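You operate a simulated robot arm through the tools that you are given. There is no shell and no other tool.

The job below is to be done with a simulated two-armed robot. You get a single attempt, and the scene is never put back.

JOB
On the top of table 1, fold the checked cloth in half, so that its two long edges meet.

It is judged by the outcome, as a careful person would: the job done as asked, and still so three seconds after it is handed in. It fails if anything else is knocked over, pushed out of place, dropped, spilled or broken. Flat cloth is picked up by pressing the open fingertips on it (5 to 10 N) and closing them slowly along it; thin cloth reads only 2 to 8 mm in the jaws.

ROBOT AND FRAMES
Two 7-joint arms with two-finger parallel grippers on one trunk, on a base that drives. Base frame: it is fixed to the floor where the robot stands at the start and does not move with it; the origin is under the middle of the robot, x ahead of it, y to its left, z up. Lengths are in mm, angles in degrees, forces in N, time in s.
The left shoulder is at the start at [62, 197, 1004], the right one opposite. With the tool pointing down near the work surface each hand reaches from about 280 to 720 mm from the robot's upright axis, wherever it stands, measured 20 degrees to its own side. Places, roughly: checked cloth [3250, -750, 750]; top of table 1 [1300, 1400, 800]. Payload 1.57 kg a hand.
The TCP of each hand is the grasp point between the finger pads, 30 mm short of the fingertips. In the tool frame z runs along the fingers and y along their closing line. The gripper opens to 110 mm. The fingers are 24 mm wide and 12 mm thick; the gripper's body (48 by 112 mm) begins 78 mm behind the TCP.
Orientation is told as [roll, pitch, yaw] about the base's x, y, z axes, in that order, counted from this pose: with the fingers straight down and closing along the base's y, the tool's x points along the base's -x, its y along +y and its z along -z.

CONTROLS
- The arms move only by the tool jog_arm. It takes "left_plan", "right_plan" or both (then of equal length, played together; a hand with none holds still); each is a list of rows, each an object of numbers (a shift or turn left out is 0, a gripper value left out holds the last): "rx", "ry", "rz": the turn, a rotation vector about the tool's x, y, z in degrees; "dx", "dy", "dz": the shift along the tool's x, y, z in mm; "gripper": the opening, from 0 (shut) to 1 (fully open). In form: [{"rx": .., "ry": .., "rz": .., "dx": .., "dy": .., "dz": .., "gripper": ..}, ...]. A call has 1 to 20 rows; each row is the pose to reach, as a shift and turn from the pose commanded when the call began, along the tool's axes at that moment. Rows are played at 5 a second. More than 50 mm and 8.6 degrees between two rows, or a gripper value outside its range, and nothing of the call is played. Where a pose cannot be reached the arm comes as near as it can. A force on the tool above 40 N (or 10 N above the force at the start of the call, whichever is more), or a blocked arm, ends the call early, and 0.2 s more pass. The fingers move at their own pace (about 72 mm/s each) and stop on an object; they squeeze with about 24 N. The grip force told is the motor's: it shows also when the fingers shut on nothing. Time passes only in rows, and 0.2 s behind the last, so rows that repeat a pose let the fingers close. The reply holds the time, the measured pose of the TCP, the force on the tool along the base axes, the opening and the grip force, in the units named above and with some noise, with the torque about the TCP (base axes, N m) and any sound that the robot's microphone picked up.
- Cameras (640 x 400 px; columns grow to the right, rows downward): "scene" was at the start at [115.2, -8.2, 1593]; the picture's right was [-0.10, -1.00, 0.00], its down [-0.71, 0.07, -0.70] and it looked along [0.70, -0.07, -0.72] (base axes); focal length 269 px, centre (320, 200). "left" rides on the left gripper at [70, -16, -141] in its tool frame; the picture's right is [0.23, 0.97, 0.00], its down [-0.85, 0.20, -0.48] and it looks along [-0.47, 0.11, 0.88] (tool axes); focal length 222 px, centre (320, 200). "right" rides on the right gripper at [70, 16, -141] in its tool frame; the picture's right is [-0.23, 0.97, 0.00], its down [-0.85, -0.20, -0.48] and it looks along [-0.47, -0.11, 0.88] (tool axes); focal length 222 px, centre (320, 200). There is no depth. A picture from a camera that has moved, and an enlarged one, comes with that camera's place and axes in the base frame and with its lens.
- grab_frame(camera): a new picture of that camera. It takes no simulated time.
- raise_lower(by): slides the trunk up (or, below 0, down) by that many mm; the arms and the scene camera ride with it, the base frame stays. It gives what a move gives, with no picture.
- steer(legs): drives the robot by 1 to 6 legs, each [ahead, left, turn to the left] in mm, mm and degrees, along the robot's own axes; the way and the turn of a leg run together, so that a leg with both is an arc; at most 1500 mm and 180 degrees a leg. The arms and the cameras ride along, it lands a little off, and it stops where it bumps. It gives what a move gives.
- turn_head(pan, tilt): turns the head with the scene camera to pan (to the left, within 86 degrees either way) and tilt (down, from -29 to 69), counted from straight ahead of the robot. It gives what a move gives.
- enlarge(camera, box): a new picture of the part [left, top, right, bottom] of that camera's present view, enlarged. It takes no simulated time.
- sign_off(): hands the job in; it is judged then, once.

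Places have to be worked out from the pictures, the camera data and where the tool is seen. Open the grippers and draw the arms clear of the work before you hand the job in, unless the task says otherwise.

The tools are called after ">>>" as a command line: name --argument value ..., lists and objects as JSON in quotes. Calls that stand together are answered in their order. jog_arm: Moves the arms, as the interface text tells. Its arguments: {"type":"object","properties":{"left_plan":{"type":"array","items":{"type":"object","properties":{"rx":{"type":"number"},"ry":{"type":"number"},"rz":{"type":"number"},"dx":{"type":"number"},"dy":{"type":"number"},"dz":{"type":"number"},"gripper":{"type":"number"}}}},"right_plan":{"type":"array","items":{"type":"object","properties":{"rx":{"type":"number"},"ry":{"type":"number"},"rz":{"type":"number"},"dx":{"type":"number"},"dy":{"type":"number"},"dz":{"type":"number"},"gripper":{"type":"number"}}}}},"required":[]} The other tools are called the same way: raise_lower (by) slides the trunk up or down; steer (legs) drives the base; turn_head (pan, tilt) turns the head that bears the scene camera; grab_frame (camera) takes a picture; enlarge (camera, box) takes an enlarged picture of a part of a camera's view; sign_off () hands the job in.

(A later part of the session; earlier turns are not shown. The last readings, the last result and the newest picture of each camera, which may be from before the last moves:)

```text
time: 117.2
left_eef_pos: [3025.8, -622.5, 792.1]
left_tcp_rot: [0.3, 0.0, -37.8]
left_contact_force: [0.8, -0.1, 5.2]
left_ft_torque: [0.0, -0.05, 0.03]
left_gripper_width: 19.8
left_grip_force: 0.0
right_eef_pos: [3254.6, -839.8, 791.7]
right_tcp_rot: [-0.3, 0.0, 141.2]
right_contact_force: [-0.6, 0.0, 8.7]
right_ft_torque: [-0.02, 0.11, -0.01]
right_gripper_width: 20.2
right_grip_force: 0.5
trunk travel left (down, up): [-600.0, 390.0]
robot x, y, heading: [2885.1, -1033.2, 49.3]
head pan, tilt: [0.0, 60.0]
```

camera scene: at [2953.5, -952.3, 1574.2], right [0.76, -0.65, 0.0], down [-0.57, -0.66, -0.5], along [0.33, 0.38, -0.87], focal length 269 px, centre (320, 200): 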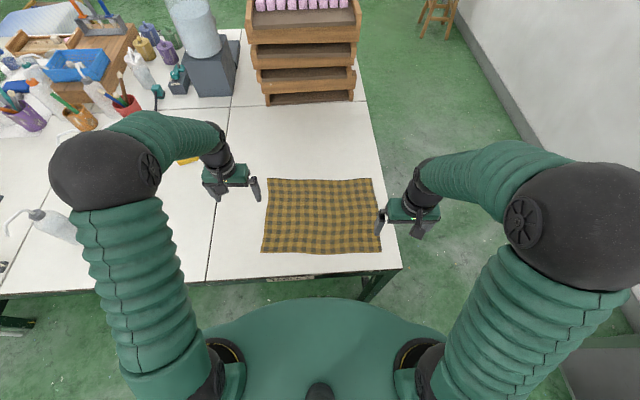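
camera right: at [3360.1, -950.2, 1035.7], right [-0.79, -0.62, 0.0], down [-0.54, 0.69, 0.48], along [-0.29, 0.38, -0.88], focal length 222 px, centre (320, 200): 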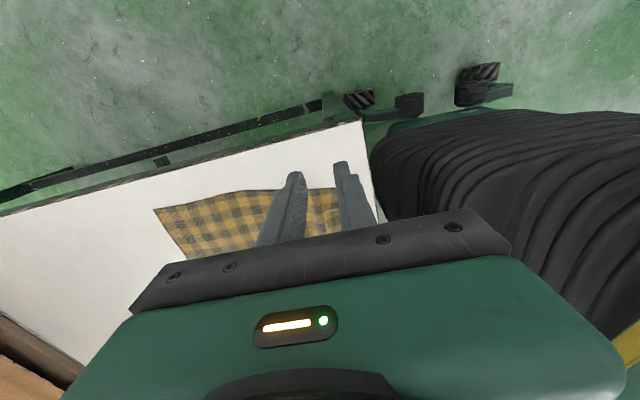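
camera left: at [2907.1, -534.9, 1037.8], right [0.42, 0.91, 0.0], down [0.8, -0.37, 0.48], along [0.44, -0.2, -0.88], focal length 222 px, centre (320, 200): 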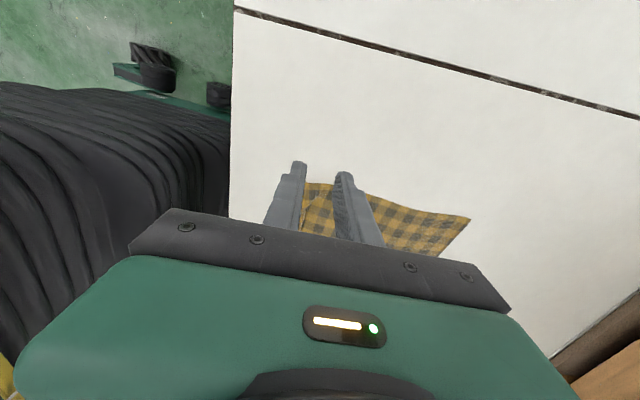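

Left 5.2 N, right 8.7 N: I add 0.15 mm on the left and close both slowly.

>>> jog_arm --left_plan '[{"dz": 0.15, "gripper": 0.18}, {"dz": 0.15, "gripper": 0.165}, {"dz": 0.15, "gripper": 0.15}, {"dz": 0.15, "gripper": 0.135}, {"dz": 0.15, "gripper": 0.12}, {"dz": 0.15, "gripper": 0.105}, {"dz": 0.15, "gripper": 0.09}, {"dz": 0.15, "gripper": 0.075}, {"dz": 0.15, "gripper": 0.06}, {"dz": 0.15, "gripper": 0.045}, {"dz": 0.15, "gripper": 0.03}, {"dz": 0.15, "gripper": 0.015}, {"dz": 0.15, "gripper": 0.0}, {"dz": 0.15, "gripper": 0.0}, {"dz": 0.15, "gripper": 0.0}]' --right_plan '[{"gripper": 0.18}, {"gripper": 0.165}, {"gripper": 0.15}, {"gripper": 0.135}, {"gripper": 0.12}, {"gripper": 0.105}, {"gripper": 0.09}, {"gripper": 0.075}, {"gripper": 0.06}, {"gripper": 0.045}, {"gripper": 0.03}, {"gripper": 0.015}, {"gripper": 0.0}, {"gripper": 0.0}, {"gripper": 0.0}]'

>>> enlarge --camera "left" --box '[220, 80, 420, 205]'

>>> enlarge --camera "right" --box '[220, 80, 420, 205]'

>>> enlarge --camera "scene" --box '[240, 160, 400, 260]'

```text
time: 120.4
left_eef_pos: [3025.3, -621.7, 790.9]
left_tcp_rot: [0.5, 0.0, -37.9]
left_contact_force: [1.3, 1.1, 13.0]
left_ft_torque: [0.05, -0.05, -0.01]
left_gripper_width: 2.1
left_grip_force: 23.5
right_eef_pos: [3253.4, -840.9, 790.8]
right_tcp_rot: [-0.2, 0.0, 141.2]
right_contact_force: [-1.3, -0.3, 5.6]
right_ft_torque: [-0.04, 0.02, 0.0]
right_gripper_width: 2.0
right_grip_force: 23.7
trunk travel left (down, up): [-600.0, 390.0]
robot x, y, heading: [2888.9, -1028.7, 49.1]
head pan, tilt: [0.0, 60.0]
```

```text
3.20 times, centred on (320, 142) of left
camera zoom: at [2959.9, -593.3, 932.1], right [0.42, 0.91, 0.01], down [0.8, -0.37, 0.48], along [0.44, -0.2, -0.88], focal length 711 px, centre (320, 384)
```

zoom: 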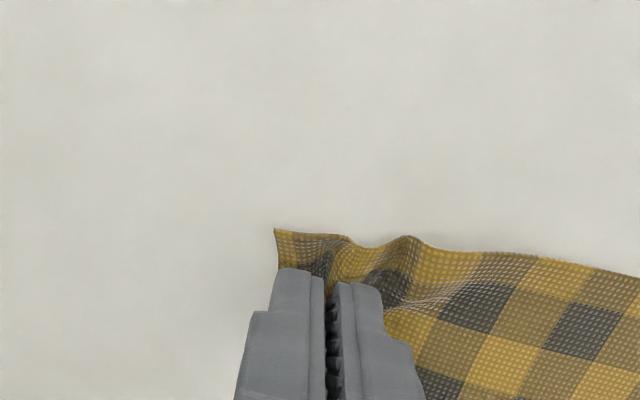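

```text
3.20 times, centred on (320, 142) of right
camera zoom: at [3298.7, -898.5, 932.3], right [-0.79, -0.62, -0.01], down [-0.54, 0.69, 0.48], along [-0.29, 0.38, -0.88], focal length 711 px, centre (320, 384)
```

zoom: 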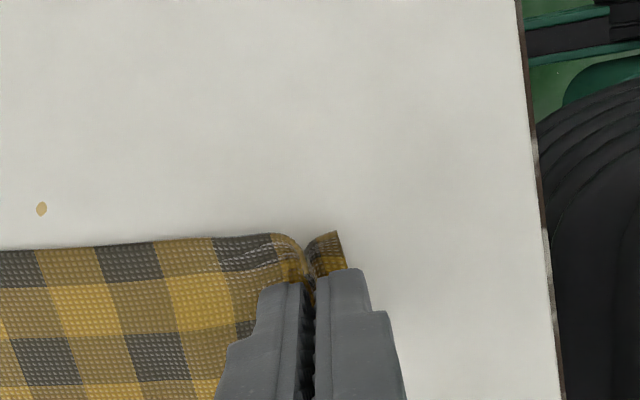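

```text
4.00 times, centred on (320, 210) of scene
camera zoom: at [2951.7, -956.3, 1574.7], right [0.76, -0.65, 0.0], down [-0.57, -0.66, -0.5], along [0.33, 0.38, -0.87], focal length 1076 px, centre (320, 160)
```

zoom: 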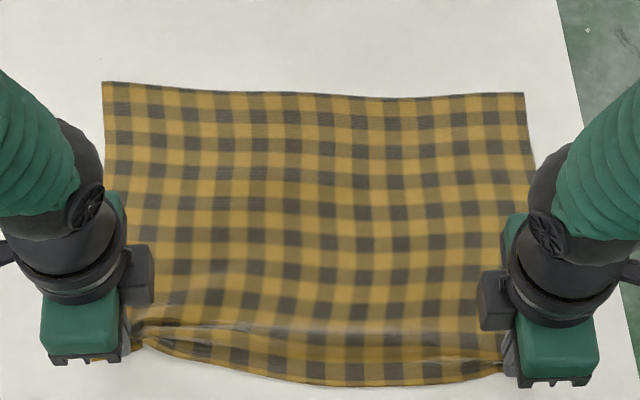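

Both hands hold the hem with only an 8–11 mm tail (2.1 and 2.0 mm). Far edge now at F≈551 (left) and 539 (right). I begin the fold arc again, spreading the hands ~17 mm each to pull the rucks out, and check at mid-height.

>>> jog_arm --left_plan '[{"dx": -0.1, "dy": 1.8, "dz": -20.5}, {"dx": 1.6, "dy": 7.1, "dz": -40.4}, {"dx": 4.2, "dy": 15.8, "dz": -59}, {"dx": 6.6, "dy": 27.5, "dz": -75.8}, {"dx": 8.9, "dy": 42, "dz": -90.4}, {"dx": 8.9, "dy": 42, "dz": -90.4}]' --right_plan '[{"dx": 0.1, "dy": -1.8, "dz": -20.5}, {"dx": 2.3, "dy": -7.1, "dz": -40.4}, {"dx": 5.6, "dy": -15.9, "dz": -59}, {"dx": 9, "dy": -27.8, "dz": -75.8}, {"dx": 12.5, "dy": -42.5, "dz": -90.4}, {"dx": 12.5, "dy": -42.5, "dz": -90.4}]'

>>> enlarge --camera "scene" --box '[220, 140, 420, 265]'

>>> grab_frame --camera "left"

>>> grab_frame --camera "right"

```text
time: 121.8
left_eef_pos: [3043.4, -585.2, 881.6]
left_tcp_rot: [0.3, 0.0, -37.9]
left_contact_force: [4.0, -3.9, -0.2]
left_ft_torque: [-0.1, -0.13, -0.05]
left_gripper_width: 2.0
left_grip_force: 23.9
right_eef_pos: [3288.8, -815.2, 884.7]
right_tcp_rot: [-0.1, 0.0, 141.2]
right_contact_force: [-3.6, 4.4, -0.4]
right_ft_torque: [0.13, 0.1, 0.02]
right_gripper_width: 2.0
right_grip_force: 23.6
trunk travel left (down, up): [-600.0, 390.0]
robot x, y, heading: [2888.8, -1030.1, 49.5]
head pan, tilt: [0.0, 60.0]
```

```text
3.20 times, centred on (320, 202) of scene
camera zoom: at [2953.2, -953.9, 1574.3], right [0.76, -0.65, 0.0], down [-0.57, -0.66, -0.5], along [0.33, 0.38, -0.87], focal length 861 px, centre (320, 192)
```

zoom: 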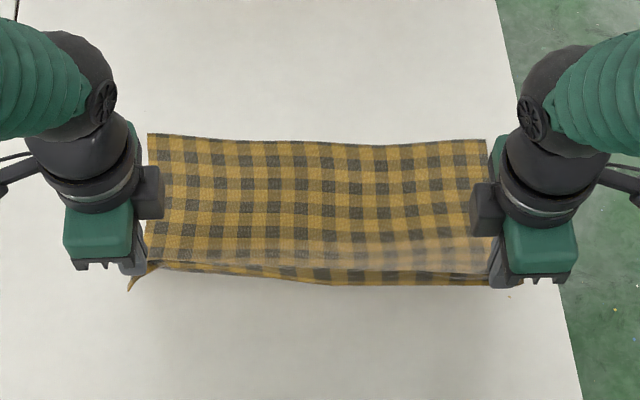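

```text
taken
camera left: at [2979.0, -556.4, 1021.7], right [0.42, 0.91, 0.0], down [0.8, -0.37, 0.48], along [0.44, -0.2, -0.88], focal length 222 px, centre (320, 200)
```

left: 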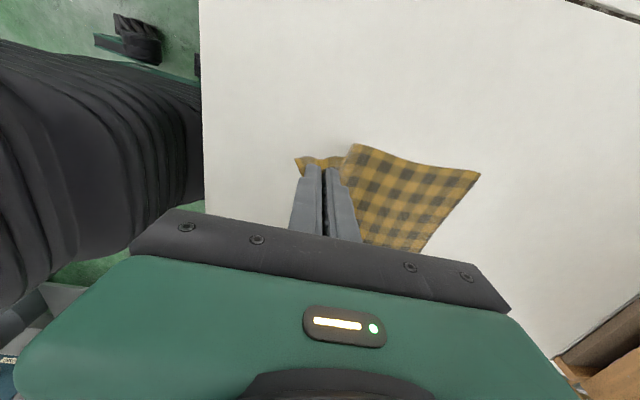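

```text
taken
camera right: at [3333.3, -872.8, 1025.3], right [-0.79, -0.62, 0.0], down [-0.54, 0.69, 0.48], along [-0.29, 0.38, -0.88], focal length 222 px, centre (320, 200)
```

right: 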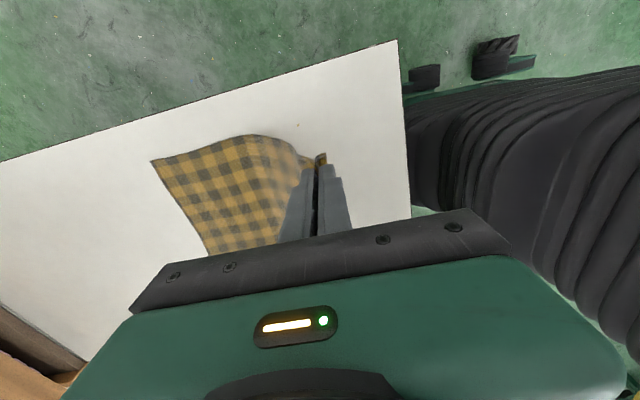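

The hem is taut between the hands (≈5 N lateral), so I stop spreading and ease 3 mm. I continue over the top and down to about 60 mm height.

>>> jog_arm --left_plan '[{"dx": -0.8, "dy": 16.6, "dz": -11.8}, {"dx": -1.8, "dy": 34.9, "dz": -20.5}, {"dx": -2.8, "dy": 54.5, "dz": -25.8}, {"dx": -3.8, "dy": 74.6, "dz": -27.6}, {"dx": -4.8, "dy": 94.7, "dz": -25.8}, {"dx": -5.8, "dy": 114.3, "dz": -20.5}, {"dx": -6.8, "dy": 132.6, "dz": -11.8}, {"dx": -7.6, "dy": 149.2, "dz": 0}, {"dx": -8.3, "dy": 163.5, "dz": 14.6}, {"dx": -8.9, "dy": 175.1, "dz": 31.4}, {"dx": -8.9, "dy": 175.1, "dz": 31.4}]' --right_plan '[{"dx": 0.1, "dy": -17.1, "dz": -11.8}, {"dx": 0.3, "dy": -36.1, "dz": -20.5}, {"dx": 0.5, "dy": -56.3, "dz": -25.8}, {"dx": 0.7, "dy": -77.1, "dz": -27.6}, {"dx": 0.9, "dy": -97.9, "dz": -25.8}, {"dx": 1.1, "dy": -118.1, "dz": -20.5}, {"dx": 1.8, "dy": -137.1, "dz": -11.8}, {"dx": 2.4, "dy": -154.2, "dz": 0}, {"dx": 2.9, "dy": -169, "dz": 14.6}, {"dx": 3.3, "dy": -181, "dz": 31.4}, {"dx": 3.3, "dy": -181, "dz": 31.4}]'

>>> enlarge --camera "scene" --box '[220, 130, 420, 255]'

>>> grab_frame --camera "left"

>>> grab_frame --camera "right"

```text
time: 124.2
left_eef_pos: [3157.3, -451.3, 852.1]
left_tcp_rot: [0.2, 0.0, -38.0]
left_contact_force: [5.0, -5.3, -0.5]
left_ft_torque: [-0.08, -0.16, -0.02]
left_gripper_width: 2.1
left_grip_force: 23.8
right_eef_pos: [3406.3, -677.7, 850.1]
right_tcp_rot: [-0.3, 0.0, 141.3]
right_contact_force: [-5.4, 4.9, 0.2]
right_ft_torque: [0.16, 0.14, 0.01]
right_gripper_width: 2.2
right_grip_force: 23.8
trunk travel left (down, up): [-600.0, 390.0]
robot x, y, heading: [2886.7, -1030.2, 49.1]
head pan, tilt: [0.0, 60.0]
```

```text
3.20 times, centred on (320, 192) of scene
camera zoom: at [2953.5, -953.5, 1574.4], right [0.76, -0.65, 0.0], down [-0.57, -0.66, -0.5], along [0.33, 0.38, -0.87], focal length 861 px, centre (320, 224)
```

zoom: 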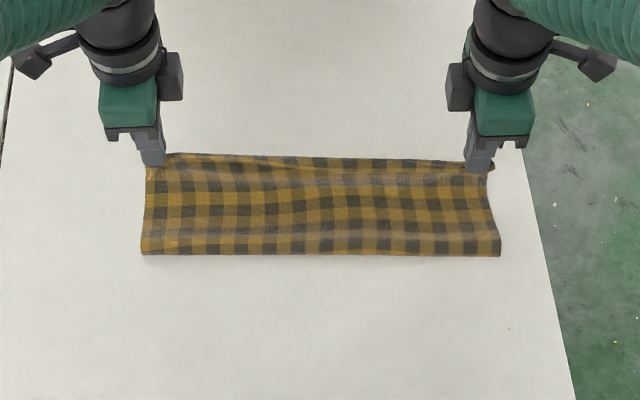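

```text
taken
camera left: at [3091.3, -422.0, 992.3], right [0.42, 0.91, 0.01], down [0.8, -0.37, 0.48], along [0.44, -0.2, -0.88], focal length 222 px, centre (320, 200)
```

left: 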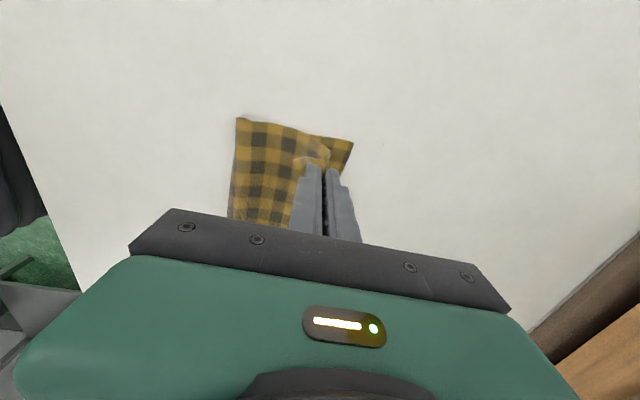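

```text
taken
camera right: at [3450.6, -734.7, 991.1], right [-0.79, -0.62, -0.01], down [-0.54, 0.69, 0.48], along [-0.29, 0.38, -0.88], focal length 222 px, centre (320, 200)
```

right: 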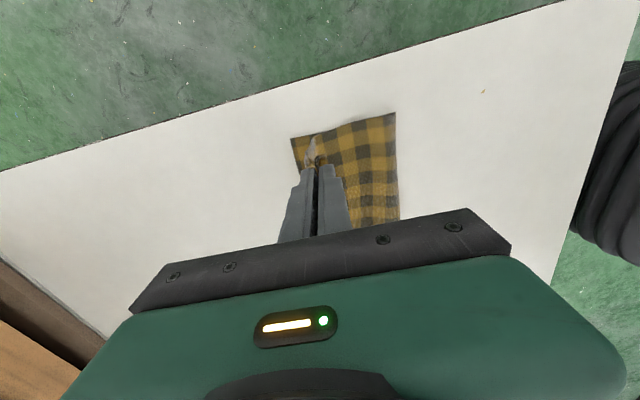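

The cloth folds over nicely. I zoom in at the hem near each hand to see which way the tail points.

>>> enlarge --camera "left" --box '[220, 100, 380, 200]'

>>> enlarge --camera "right" --box '[260, 90, 420, 190]'

>>> enlarge --camera "scene" --box '[258, 165, 388, 215]'

```text
4.00 times, centred on (300, 150) of left
camera zoom: at [3091.3, -422.0, 992.3], right [0.42, 0.91, 0.01], down [0.8, -0.37, 0.48], along [0.44, -0.2, -0.88], focal length 888 px, centre (400, 400)
```

zoom: 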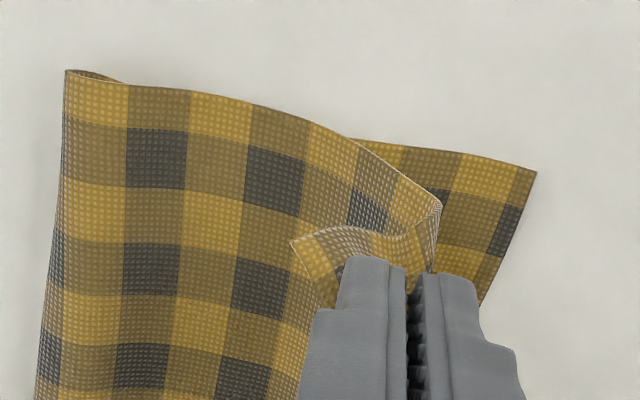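

```text
4.00 times, centred on (340, 140) of right
camera zoom: at [3450.6, -734.7, 991.1], right [-0.79, -0.62, -0.01], down [-0.54, 0.69, 0.48], along [-0.29, 0.38, -0.88], focal length 888 px, centre (240, 440)
```

zoom: 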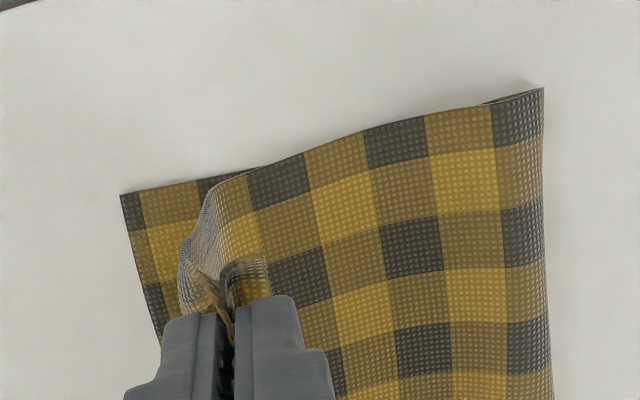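

```text
4.92 times, centred on (323, 190) of scene
camera zoom: at [2953.5, -953.5, 1574.4], right [0.76, -0.65, 0.0], down [-0.57, -0.66, -0.5], along [0.33, 0.38, -0.87], focal length 1325 px, centre (305, 249)
```

zoom: 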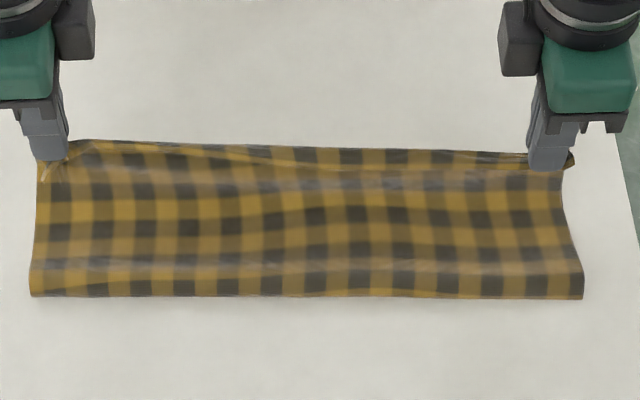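

The short tail still points toward me on both sides. I go back up a little so the lower half re-lays and the fold line returns, then come forward again shallowly, stopping ~45 mm above the far edge, easing the lateral tension.

>>> jog_arm --left_plan '[{"dx": 0, "dy": -15, "dz": -20}, {"dx": 0, "dy": -35, "dz": -38}, {"dx": 1, "dy": -60, "dz": -50}, {"dx": 2, "dy": -85, "dz": -56}, {"dx": 3, "dy": -105, "dz": -58}, {"dx": 3, "dy": -105, "dz": -58}, {"dx": 2, "dy": -85, "dz": -50}, {"dx": 1, "dy": -65, "dz": -42}, {"dx": 0, "dy": -45, "dz": -32}, {"dx": -1, "dy": -25, "dz": -18}, {"dx": -2, "dy": -8, "dz": -4}, {"dx": -2.5, "dy": 8, "dz": 6}, {"dx": -3, "dy": 17, "dz": 14}, {"dx": -3, "dy": 17, "dz": 14}]' --right_plan '[{"dx": 0, "dy": 15, "dz": -20}, {"dx": -1, "dy": 35, "dz": -38}, {"dx": -2, "dy": 60, "dz": -50}, {"dx": -3, "dy": 85, "dz": -56}, {"dx": -4, "dy": 105, "dz": -58}, {"dx": -4, "dy": 105, "dz": -58}, {"dx": -4, "dy": 85, "dz": -50}, {"dx": -4, "dy": 65, "dz": -42}, {"dx": -3, "dy": 45, "dz": -32}, {"dx": -3, "dy": 25, "dz": -18}, {"dx": -2, "dy": 8, "dz": -4}, {"dx": -2, "dy": -6, "dz": 6}, {"dx": -2, "dy": -13, "dz": 14}, {"dx": -2, "dy": -13, "dz": 14}]'

>>> enlarge --camera "scene" --box '[240, 140, 400, 240]'

>>> enlarge --camera "left" --box '[180, 80, 380, 205]'

>>> enlarge --camera "right" --box '[260, 80, 460, 205]'

```text
time: 127.2
left_eef_pos: [3171.2, -437.9, 834.4]
left_tcp_rot: [0.3, 0.0, -37.9]
left_contact_force: [1.9, -1.9, 0.1]
left_ft_torque: [-0.05, -0.07, -0.03]
left_gripper_width: 1.9
left_grip_force: 23.8
right_eef_pos: [3413.3, -664.8, 837.7]
right_tcp_rot: [-0.3, 0.0, 141.2]
right_contact_force: [-1.8, 2.2, -0.4]
right_ft_torque: [0.08, 0.06, 0.0]
right_gripper_width: 2.1
right_grip_force: 24.0
trunk travel left (down, up): [-600.0, 390.0]
robot x, y, heading: [2887.9, -1032.8, 49.1]
head pan, tilt: [0.0, 60.0]
```

```text
4.00 times, centred on (320, 190) of scene
camera zoom: at [2953.8, -953.2, 1574.3], right [0.76, -0.65, 0.0], down [-0.57, -0.66, -0.5], along [0.33, 0.38, -0.87], focal length 1076 px, centre (320, 240)
```

zoom: 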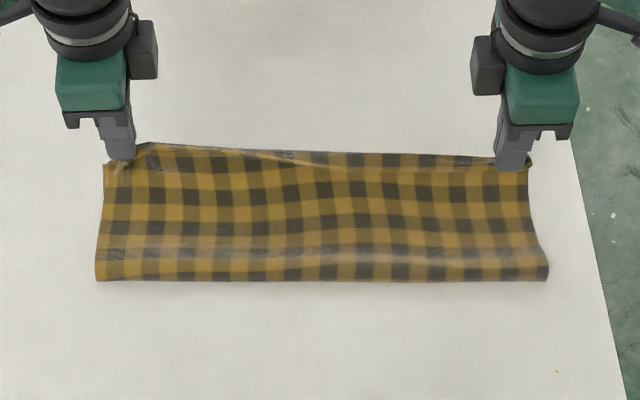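

```text
3.20 times, centred on (280, 142) of left
camera zoom: at [3106.1, -409.8, 976.4], right [0.42, 0.91, 0.01], down [0.8, -0.37, 0.48], along [0.44, -0.2, -0.88], focal length 711 px, centre (448, 384)
```

zoom: 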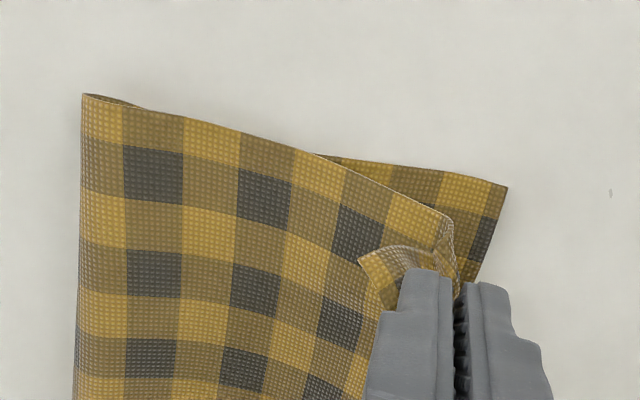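

```text
3.20 times, centred on (360, 142) of right
camera zoom: at [3458.0, -722.7, 978.1], right [-0.79, -0.62, -0.01], down [-0.54, 0.69, 0.48], along [-0.29, 0.38, -0.88], focal length 711 px, centre (192, 384)
```

zoom: 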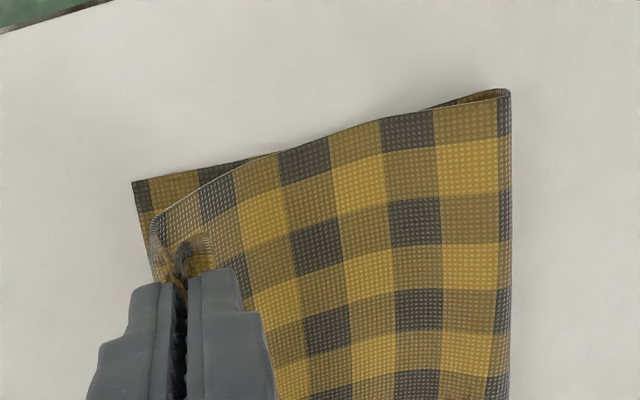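

The set-up looks right: hem ~45 mm above the far edge, sheet shallow. I open both grippers quickly now and let the hem drop.

>>> jog_arm --left_plan '[{"gripper": 0.4}, {"gripper": 0.4}, {"gripper": 0.4}]' --right_plan '[{"gripper": 0.4}, {"gripper": 0.4}, {"gripper": 0.4}]'

>>> enlarge --camera "scene" --box '[240, 140, 400, 240]'

>>> enlarge --camera "left" --box '[180, 80, 380, 205]'

>>> enlarge --camera "right" --box '[260, 80, 460, 205]'

```text
time: 128.0
left_eef_pos: [3170.9, -438.1, 834.6]
left_tcp_rot: [0.2, -0.1, -37.8]
left_contact_force: [-1.1, -0.2, 0.0]
left_ft_torque: [0.01, 0.04, 0.0]
left_gripper_width: 44.1
left_grip_force: 0.0
right_eef_pos: [3413.1, -664.3, 837.1]
right_tcp_rot: [-0.2, 0.0, 141.2]
right_contact_force: [0.0, 0.2, -0.5]
right_ft_torque: [-0.03, 0.02, 0.02]
right_gripper_width: 44.0
right_grip_force: 0.1
trunk travel left (down, up): [-600.0, 390.0]
robot x, y, heading: [2886.8, -1030.2, 49.2]
head pan, tilt: [0.0, 60.0]
```

```text
4.00 times, centred on (320, 190) of scene
camera zoom: at [2954.4, -952.5, 1574.2], right [0.76, -0.65, 0.0], down [-0.57, -0.66, -0.5], along [0.32, 0.38, -0.87], focal length 1076 px, centre (320, 240)
```

zoom: 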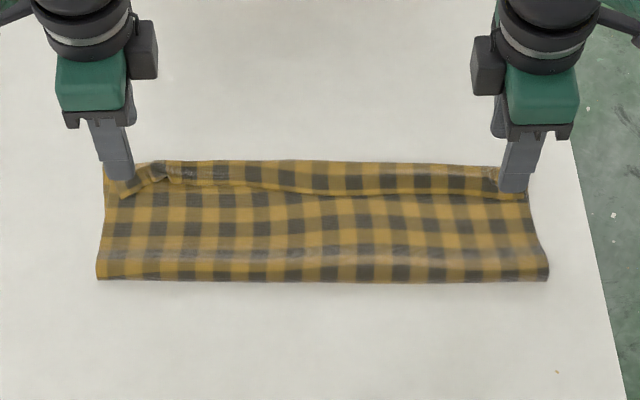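

```text
3.20 times, centred on (280, 142) of left
camera zoom: at [3106.4, -409.3, 976.0], right [0.42, 0.91, 0.0], down [0.8, -0.37, 0.48], along [0.44, -0.2, -0.88], focal length 711 px, centre (448, 384)
```

zoom: 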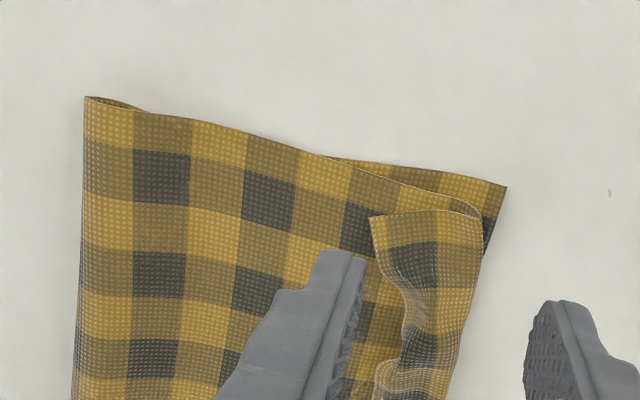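

```text
3.20 times, centred on (360, 142) of right
camera zoom: at [3458.4, -722.3, 977.6], right [-0.79, -0.62, 0.0], down [-0.54, 0.69, 0.48], along [-0.29, 0.38, -0.88], focal length 711 px, centre (192, 384)
```

zoom: 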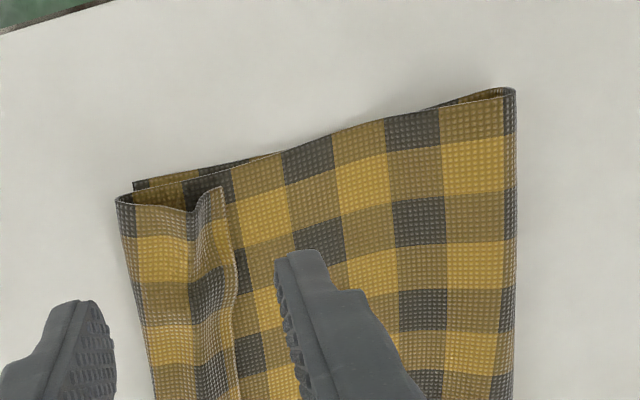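

The flap stays folded back, hem edge slightly raised. Measured from the hand views: left bend F≈538 / far edge ≈543, right bend ≈534 / far edge ≈530, flaps ~20–30 mm, so unrolled it would overshoot 14 mm (left) and 33 mm (right). I'll re-grip the flap, set it back by that much, and then flip it with fingertips hovering rather than pressing. First I raise the hands and turn them back.

>>> jog_arm --left_plan '[{"dz": -20}, {"dz": -40}, {"dz": -55, "rz": -8}, {"dz": -55, "rz": -16}, {"dz": -55, "rz": -24}, {"dz": -55, "rz": -32}, {"dz": -55, "rz": -40}, {"dz": -55, "rz": -48, "gripper": 0.22}, {"dz": -55, "rz": -56}, {"dz": -55, "rz": -64}, {"dz": -55, "rz": -72}, {"dz": -55, "rz": -80}, {"dz": -55, "rz": -87}, {"dz": -55, "rz": -87}]' --right_plan '[{"dz": -20}, {"dz": -40}, {"dz": -55, "rz": 8}, {"dz": -55, "rz": 16}, {"dz": -55, "rz": 24}, {"dz": -55, "rz": 32}, {"dz": -55, "rz": 40}, {"dz": -55, "rz": 48, "gripper": 0.22}, {"dz": -55, "rz": 56}, {"dz": -55, "rz": 64}, {"dz": -55, "rz": 72}, {"dz": -55, "rz": 80}, {"dz": -55, "rz": 88}, {"dz": -55, "rz": 92}]'

>>> enlarge --camera "scene" --box '[240, 140, 400, 240]'

>>> enlarge --camera "left" --box '[160, 60, 400, 210]'

>>> enlarge --camera "right" --box '[240, 60, 480, 210]'

```text
time: 131.0
left_eef_pos: [3171.8, -439.5, 893.4]
left_tcp_rot: [-0.1, -0.3, 49.2]
left_contact_force: [0.5, 0.3, -0.1]
left_ft_torque: [-0.02, 0.01, 0.02]
left_gripper_width: 24.3
left_grip_force: 0.0
right_eef_pos: [3412.7, -665.2, 891.2]
right_tcp_rot: [0.0, -0.2, 49.0]
right_contact_force: [-0.2, -0.6, -0.4]
right_ft_torque: [0.0, 0.0, -0.02]
right_gripper_width: 23.9
right_grip_force: 0.0
trunk travel left (down, up): [-600.0, 390.0]
robot x, y, heading: [2887.3, -1031.7, 49.5]
head pan, tilt: [0.0, 60.0]
```

```text
4.00 times, centred on (320, 190) of scene
camera zoom: at [2954.2, -952.7, 1574.3], right [0.76, -0.65, 0.0], down [-0.57, -0.66, -0.5], along [0.32, 0.38, -0.87], focal length 1076 px, centre (320, 240)
```

zoom: 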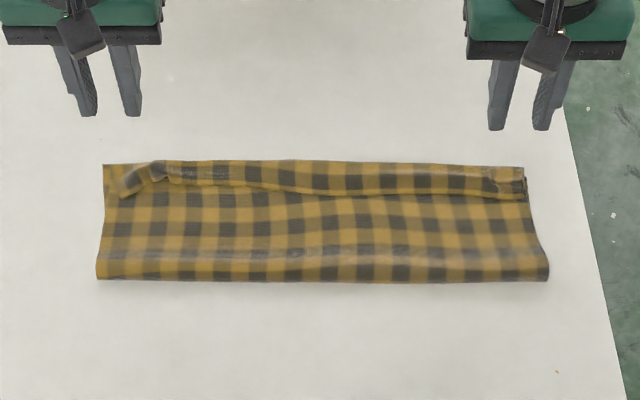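

```text
2.67 times, centred on (280, 135) of left
camera zoom: at [3137.9, -503.8, 1033.2], right [-0.89, 0.46, 0.0], down [0.41, 0.78, 0.48], along [0.22, 0.43, -0.88], focal length 592 px, centre (427, 373)
```

zoom: 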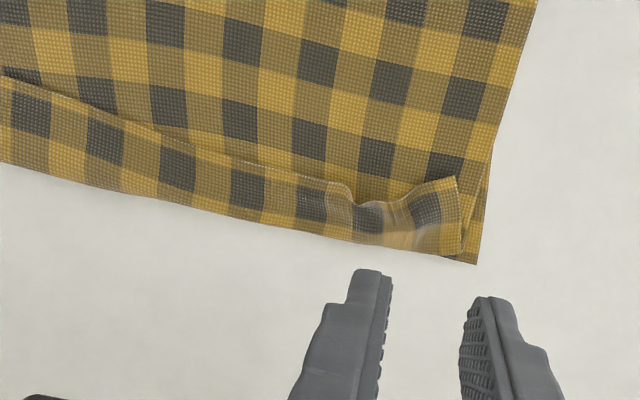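

```text
2.67 times, centred on (360, 135) of right
camera zoom: at [3355.3, -708.4, 1032.6], right [-0.59, 0.81, 0.0], down [0.71, 0.51, 0.48], along [0.39, 0.28, -0.88], focal length 592 px, centre (213, 373)
```

zoom: 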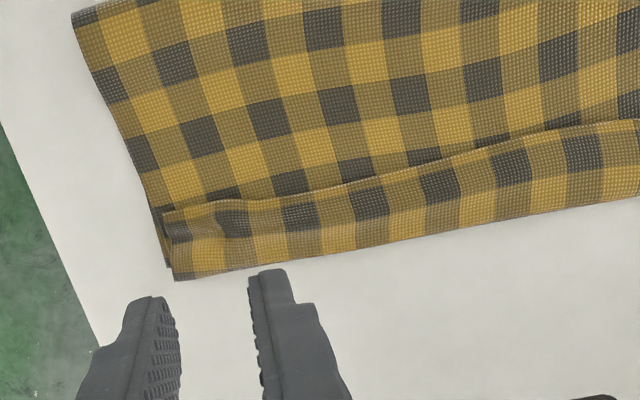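

I now position the grippers (closing along the hem again) over the raised spots of the flap: left flap F≈522–543 at R≈-137, right ≈507–538 at R≈147, and lower to just above.

>>> jog_arm --left_plan '[{"dx": 1, "dy": -12}, {"dx": 2.7, "dy": -24}, {"dx": 2.7, "dy": -34, "dz": 15}, {"dx": 2.7, "dy": -34, "dz": 40}, {"dx": 2.7, "dy": -34, "dz": 65}, {"dx": 2.7, "dy": -34, "dz": 85}, {"dx": 2.7, "dy": -34, "dz": 93}, {"dx": 2.7, "dy": -34, "dz": 93}]' --right_plan '[{"dx": -1, "dy": 4}, {"dx": -2, "dy": 8}, {"dx": -2, "dy": 12.3, "dz": 15}, {"dx": -2, "dy": 12.3, "dz": 40}, {"dx": -2, "dy": 12.3, "dz": 65}, {"dx": -2, "dy": 12.3, "dz": 83}, {"dx": -2, "dy": 12.3, "dz": 91}, {"dx": -2, "dy": 12.3, "dz": 91}]'

>>> enlarge --camera "left" --box '[220, 80, 420, 205]'

>>> enlarge --camera "right" --box '[220, 80, 420, 205]'

```text
time: 132.8
left_eef_pos: [3197.9, -463.7, 799.4]
left_tcp_rot: [0.0, -0.3, 49.2]
left_contact_force: [0.4, 0.6, -0.6]
left_ft_torque: [-0.02, 0.03, 0.01]
left_gripper_width: 24.2
left_grip_force: 0.0
right_eef_pos: [3403.9, -653.8, 801.0]
right_tcp_rot: [0.0, -0.2, 49.1]
right_contact_force: [-0.1, -0.5, -0.3]
right_ft_torque: [0.0, 0.0, 0.01]
right_gripper_width: 24.4
right_grip_force: 0.0
trunk travel left (down, up): [-600.0, 390.0]
robot x, y, heading: [2886.2, -1029.5, 49.3]
head pan, tilt: [0.0, 60.0]
```

```text
3.20 times, centred on (320, 142) of left
camera zoom: at [3163.5, -527.3, 939.0], right [-0.89, 0.47, 0.0], down [0.41, 0.78, 0.48], along [0.23, 0.43, -0.88], focal length 711 px, centre (320, 384)
```

zoom: 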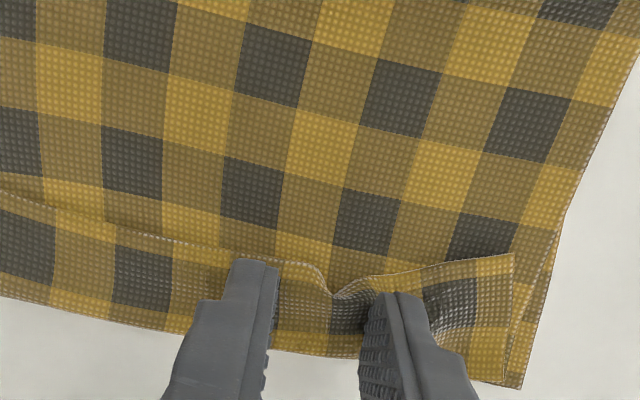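

```text
3.20 times, centred on (320, 142) of right
camera zoom: at [3346.5, -698.0, 940.8], right [-0.59, 0.81, 0.0], down [0.71, 0.52, 0.48], along [0.39, 0.28, -0.88], focal length 711 px, centre (320, 384)
```

zoom: 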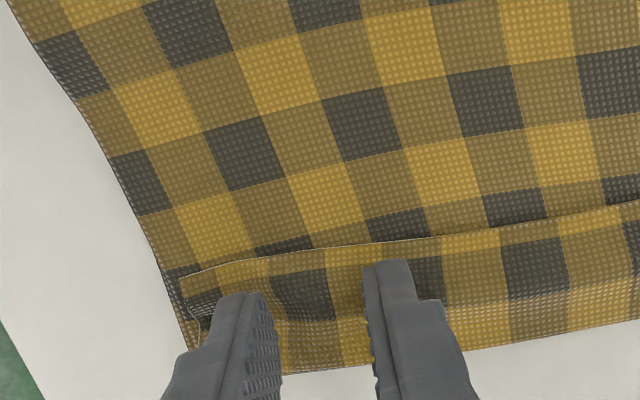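

Positioned well over both flaps. I lower ~6.5 mm and close slowly as before.

>>> jog_arm --left_plan '[{"dz": 2}, {"dz": 4}, {"dz": 6}, {"dz": 6, "gripper": 0.2}, {"dz": 6, "gripper": 0.18}, {"dz": 6, "gripper": 0.16}, {"dz": 6, "gripper": 0.14}, {"dz": 6, "gripper": 0.12}, {"dz": 6, "gripper": 0.1}, {"dz": 6, "gripper": 0.08}, {"dz": 6, "gripper": 0.06}, {"dz": 6, "gripper": 0.04}, {"dz": 6, "gripper": 0.02}, {"dz": 6, "gripper": 0.0}, {"dz": 6, "gripper": 0.0}, {"dz": 6, "gripper": 0.0}]' --right_plan '[{"dz": 2}, {"dz": 4.5}, {"dz": 7}, {"dz": 7, "gripper": 0.2}, {"dz": 7, "gripper": 0.18}, {"dz": 7, "gripper": 0.16}, {"dz": 7, "gripper": 0.14}, {"dz": 7, "gripper": 0.12}, {"dz": 7, "gripper": 0.1}, {"dz": 7, "gripper": 0.08}, {"dz": 7, "gripper": 0.06}, {"dz": 7, "gripper": 0.04}, {"dz": 7, "gripper": 0.02}, {"dz": 7, "gripper": 0.0}, {"dz": 7, "gripper": 0.0}, {"dz": 7, "gripper": 0.0}]'

>>> enlarge --camera "left" --box '[220, 80, 420, 205]'

>>> enlarge --camera "right" --box '[220, 80, 420, 205]'

```text
time: 136.2
left_eef_pos: [3197.4, -463.2, 793.4]
left_tcp_rot: [0.0, -0.3, 49.1]
left_contact_force: [0.6, 0.5, 1.6]
left_ft_torque: [-0.01, 0.02, 0.04]
left_gripper_width: 0.0
left_grip_force: 21.7
right_eef_pos: [3402.4, -653.0, 793.3]
right_tcp_rot: [0.1, -0.4, 49.2]
right_contact_force: [-1.1, 0.7, 1.4]
right_ft_torque: [-0.03, 0.04, -0.02]
right_gripper_width: 2.4
right_grip_force: 24.2
trunk travel left (down, up): [-600.0, 390.0]
robot x, y, heading: [2883.0, -1031.9, 49.2]
head pan, tilt: [0.0, 60.0]
```

```text
3.20 times, centred on (320, 142) of left
camera zoom: at [3163.2, -527.8, 934.3], right [-0.89, 0.47, 0.0], down [0.41, 0.78, 0.48], along [0.23, 0.43, -0.88], focal length 711 px, centre (320, 384)
```

zoom: 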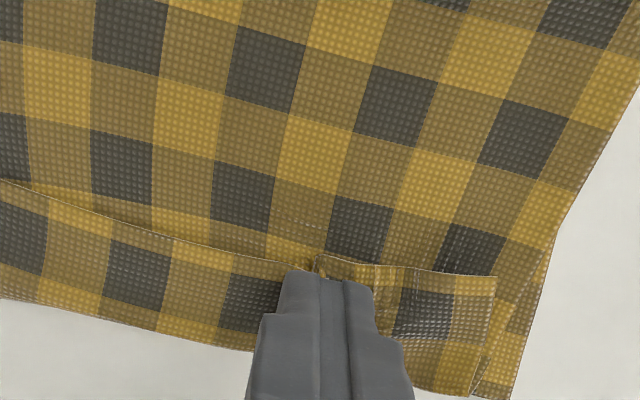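

```text
3.20 times, centred on (320, 142) of right
camera zoom: at [3345.4, -698.3, 934.2], right [-0.59, 0.81, 0.0], down [0.71, 0.52, 0.48], along [0.39, 0.28, -0.88], focal length 711 px, centre (320, 384)
```

zoom: 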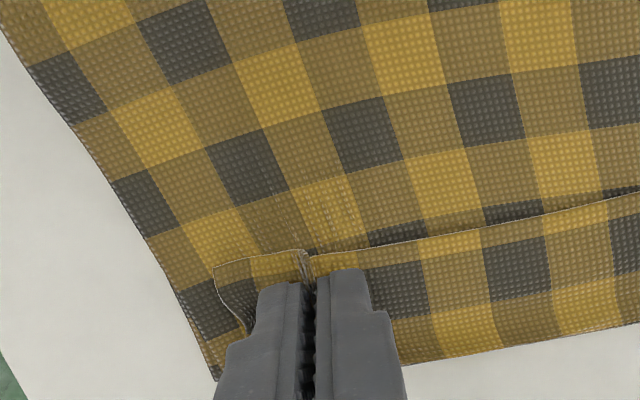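

Right holds (2.4 mm), left missed (0.0). I reopen the left, shift it 6 mm outward, press a bit more and close again.

>>> jog_arm --left_plan '[{"dz": -8}, {"dz": -12, "gripper": 0.24}, {"dz": -12, "dy": 6, "gripper": 0.24}, {"dz": -12, "dy": 6, "gripper": 0.24}, {"dz": -6, "dy": 6}, {"dz": 0, "dy": 6}, {"dz": 1, "dy": 6}, {"dz": 1.5, "dy": 6}, {"dz": 1.5, "dy": 6}, {"dz": 1.5, "dy": 6}]'

>>> enlarge --camera "left" --box '[220, 80, 420, 205]'

```text
time: 138.4
left_eef_pos: [3191.7, -459.9, 792.5]
left_tcp_rot: [0.0, -0.4, 49.2]
left_contact_force: [-1.2, 1.5, 10.5]
left_ft_torque: [-0.02, 0.0, 0.04]
left_gripper_width: 25.7
left_grip_force: 0.1
right_eef_pos: [3401.5, -654.0, 794.0]
right_tcp_rot: [0.0, -0.3, 49.2]
right_contact_force: [-0.1, 0.2, 1.8]
right_ft_torque: [0.01, -0.05, 0.03]
right_gripper_width: 2.4
right_grip_force: 23.8
trunk travel left (down, up): [-600.0, 390.0]
robot x, y, heading: [2886.1, -1032.1, 49.3]
head pan, tilt: [0.0, 60.0]
```

```text
3.20 times, centred on (320, 142) of left
camera zoom: at [3157.7, -524.7, 933.3], right [-0.89, 0.47, 0.0], down [0.41, 0.77, 0.48], along [0.23, 0.43, -0.87], focal length 711 px, centre (320, 384)
```

zoom: 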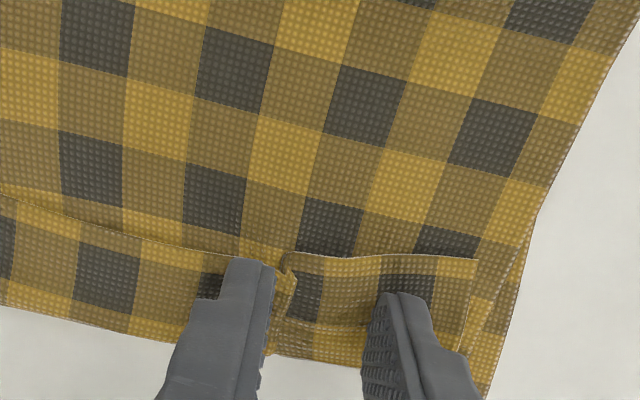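

Left presses with 10 N on the flap; I close it slowly.

>>> jog_arm --left_plan '[{"gripper": 0.22}, {"gripper": 0.205}, {"gripper": 0.19}, {"gripper": 0.175}, {"gripper": 0.16}, {"gripper": 0.145}, {"gripper": 0.13}, {"gripper": 0.115}, {"gripper": 0.1}, {"gripper": 0.085}, {"gripper": 0.07}, {"gripper": 0.055}, {"gripper": 0.04}, {"gripper": 0.025}, {"gripper": 0.01}, {"gripper": 0.0}, {"gripper": 0.0}, {"gripper": 0.0}]'

>>> enlarge --camera "left" --box '[220, 80, 420, 205]'

>>> enlarge --camera "scene" --box '[240, 140, 400, 240]'

```text
time: 142.2
left_eef_pos: [3191.3, -460.4, 793.2]
left_tcp_rot: [0.0, -0.4, 49.2]
left_contact_force: [4.2, -1.5, 15.1]
left_ft_torque: [-0.09, -0.14, 0.01]
left_gripper_width: 2.3
left_grip_force: 23.3
right_eef_pos: [3401.7, -655.8, 795.0]
right_tcp_rot: [0.1, -0.3, 49.3]
right_contact_force: [-2.4, 3.0, -0.3]
right_ft_torque: [0.1, 0.05, 0.0]
right_gripper_width: 2.8
right_grip_force: 23.8
trunk travel left (down, up): [-600.0, 390.0]
robot x, y, heading: [2887.6, -1027.8, 49.4]
head pan, tilt: [0.0, 60.0]
```

```text
3.20 times, centred on (320, 142) of left
camera zoom: at [3158.1, -525.6, 933.4], right [-0.89, 0.47, 0.0], down [0.41, 0.77, 0.48], along [0.23, 0.43, -0.87], focal length 711 px, centre (320, 384)
```

zoom: 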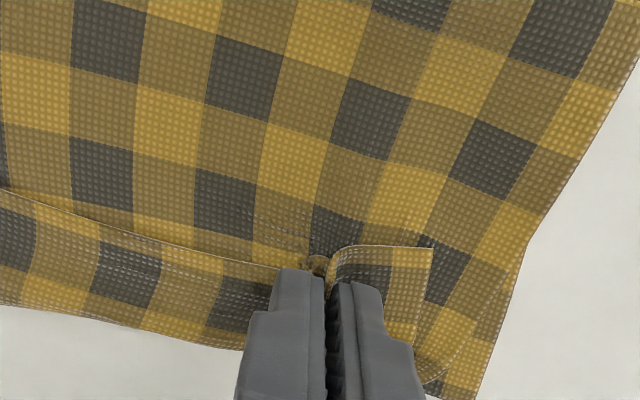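

```text
4.00 times, centred on (320, 190) of scene
camera zoom: at [2953.0, -955.9, 1574.6], right [0.76, -0.65, 0.0], down [-0.57, -0.66, -0.5], along [0.33, 0.38, -0.87], focal length 1076 px, centre (320, 240)
```

zoom: 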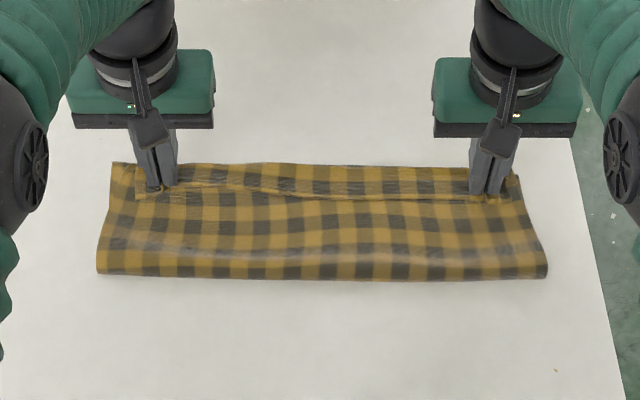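

Both hold now (2.3 and 2.8 mm). I lift and go back over the fold line to let the lower half lie down again, and check.

>>> jog_arm --left_plan '[{"dx": 0, "dz": -10}, {"dx": 5, "dz": -25}, {"dx": 15, "dz": -45}, {"dx": 30, "dz": -65}, {"dx": 50, "dz": -82}, {"dx": 75, "dz": -95}, {"dx": 100, "dz": -103}, {"dx": 120, "dz": -106}, {"dx": 120, "dz": -106}]' --right_plan '[{"dx": 0, "dz": -10}, {"dx": 5, "dz": -25}, {"dx": 15, "dz": -45}, {"dx": 30, "dz": -65}, {"dx": 50, "dz": -82}, {"dx": 75, "dz": -95}, {"dx": 100, "dz": -103}, {"dx": 120, "dz": -106}, {"dx": 120, "dz": -106}]'

>>> enlarge --camera "scene" --box '[240, 150, 400, 250]'

>>> enlarge --camera "left" --box '[180, 60, 420, 210]'

>>> enlarge --camera "right" --box '[220, 60, 460, 210]'

```text
time: 144.2
left_eef_pos: [3113.3, -552.3, 897.6]
left_tcp_rot: [0.1, -0.1, 49.1]
left_contact_force: [-0.1, -0.3, -0.2]
left_ft_torque: [-0.02, -0.03, 0.01]
left_gripper_width: 1.9
left_grip_force: 23.7
right_eef_pos: [3327.3, -745.5, 900.8]
right_tcp_rot: [0.0, -0.1, 49.1]
right_contact_force: [-0.7, -0.9, 0.3]
right_ft_torque: [-0.03, 0.03, 0.0]
right_gripper_width: 2.3
right_grip_force: 23.8
trunk travel left (down, up): [-600.0, 390.0]
robot x, y, heading: [2882.3, -1029.9, 49.0]
head pan, tilt: [0.0, 60.0]
```

```text
4.00 times, centred on (320, 200) of scene
camera zoom: at [2954.1, -952.8, 1574.2], right [0.76, -0.65, 0.0], down [-0.57, -0.66, -0.5], along [0.32, 0.38, -0.87], focal length 1076 px, centre (320, 200)
```

zoom: 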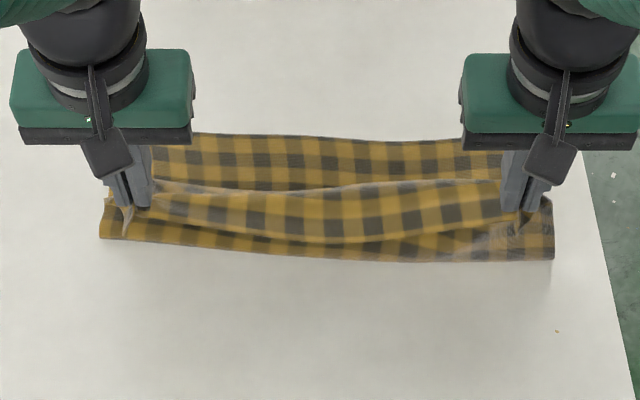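

```text
2.67 times, centred on (300, 135) of left
camera zoom: at [3080.0, -616.6, 1038.1], right [-0.89, 0.47, 0.0], down [0.41, 0.78, 0.48], along [0.22, 0.43, -0.88], focal length 592 px, centre (373, 373)
```

zoom: 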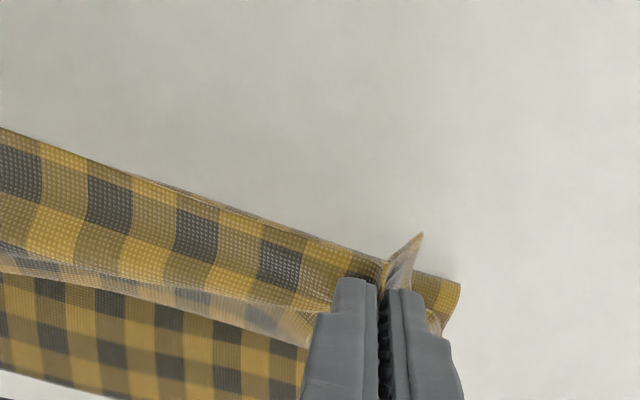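

```text
2.67 times, centred on (340, 135) of right
camera zoom: at [3270.3, -789.0, 1041.9], right [-0.59, 0.81, 0.0], down [0.71, 0.52, 0.48], along [0.39, 0.28, -0.88], focal length 592 px, centre (267, 373)
```

zoom: 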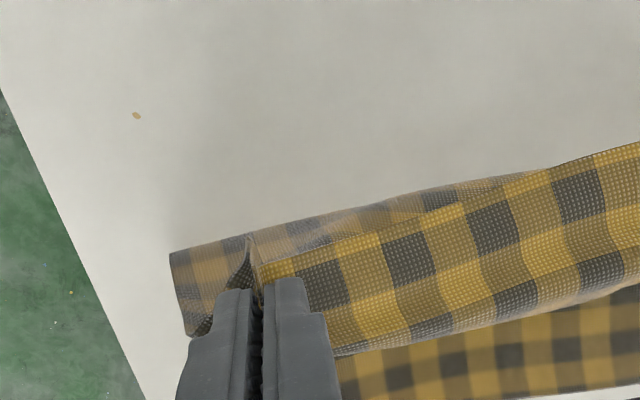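

Both still hold. I come forward and down again, this time shorter (left F≈514, right ≈487), so that the flap, once flipped, will end at the far edge.

>>> jog_arm --left_plan '[{"dx": -21, "dz": 2}, {"dx": -43, "dz": 10}, {"dx": -61, "dz": 22}, {"dx": -77, "dz": 38}, {"dx": -90, "dz": 56}, {"dx": -99, "dz": 75}, {"dx": -105, "dz": 90}, {"dx": -107, "dz": 98}, {"dx": -107, "dz": 100}, {"dx": -107, "dz": 100}]' --right_plan '[{"dx": -17, "dz": 2}, {"dx": -34, "dz": 10}, {"dx": -49, "dz": 22}, {"dx": -62, "dz": 38}, {"dx": -72, "dz": 56}, {"dx": -80, "dz": 76}, {"dx": -84, "dz": 92}, {"dx": -86, "dz": 101}, {"dx": -86, "dz": 103}, {"dx": -86, "dz": 103}]'

>>> enlarge --camera "scene" --box '[240, 140, 400, 240]'

>>> enlarge --camera "left" --box '[160, 60, 400, 210]'

>>> enlarge --camera "right" --box '[240, 60, 480, 210]'

```text
time: 146.4
left_eef_pos: [3182.3, -468.2, 797.4]
left_tcp_rot: [0.0, -0.2, 49.2]
left_contact_force: [0.2, -0.1, 0.5]
left_ft_torque: [-0.03, 0.01, -0.03]
left_gripper_width: 1.9
left_grip_force: 23.3
right_eef_pos: [3381.4, -680.5, 796.1]
right_tcp_rot: [0.0, -0.3, 49.2]
right_contact_force: [0.5, 0.0, 0.2]
right_ft_torque: [0.01, -0.02, -0.01]
right_gripper_width: 2.5
right_grip_force: 24.0
trunk travel left (down, up): [-600.0, 390.0]
robot x, y, heading: [2887.7, -1029.5, 49.0]
head pan, tilt: [0.0, 60.0]
```

```text
4.00 times, centred on (320, 190) of scene
camera zoom: at [2954.3, -952.7, 1574.2], right [0.76, -0.65, 0.0], down [-0.57, -0.66, -0.5], along [0.32, 0.38, -0.87], focal length 1076 px, centre (320, 240)
```

zoom: 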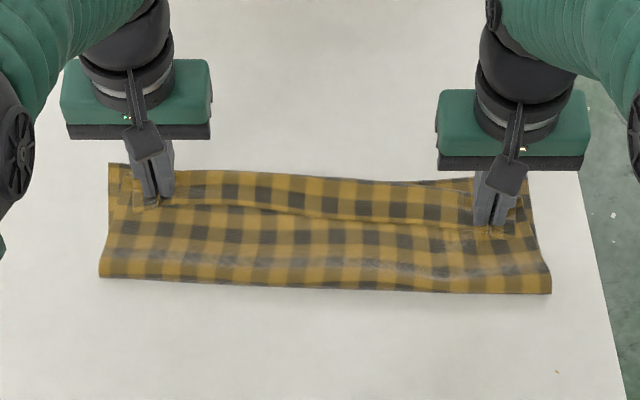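

```text
2.67 times, centred on (280, 135) of left
camera zoom: at [3148.4, -533.8, 937.4], right [-0.89, 0.47, 0.0], down [0.41, 0.78, 0.48], along [0.23, 0.43, -0.88], focal length 592 px, centre (427, 373)
```

zoom: 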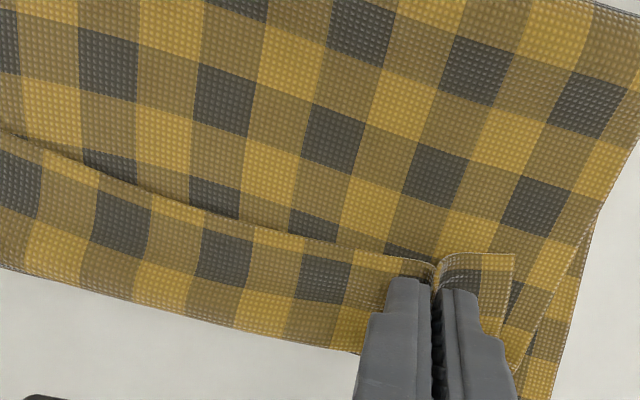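

```text
2.67 times, centred on (360, 135) of right
camera zoom: at [3324.5, -723.9, 937.2], right [-0.59, 0.81, 0.0], down [0.71, 0.52, 0.48], along [0.39, 0.28, -0.88], focal length 592 px, centre (213, 373)
```

zoom: 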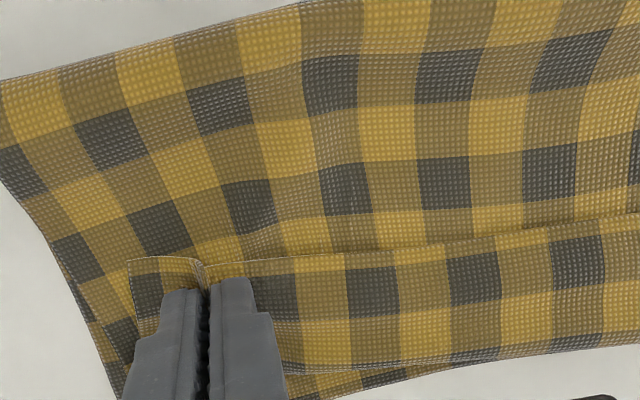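

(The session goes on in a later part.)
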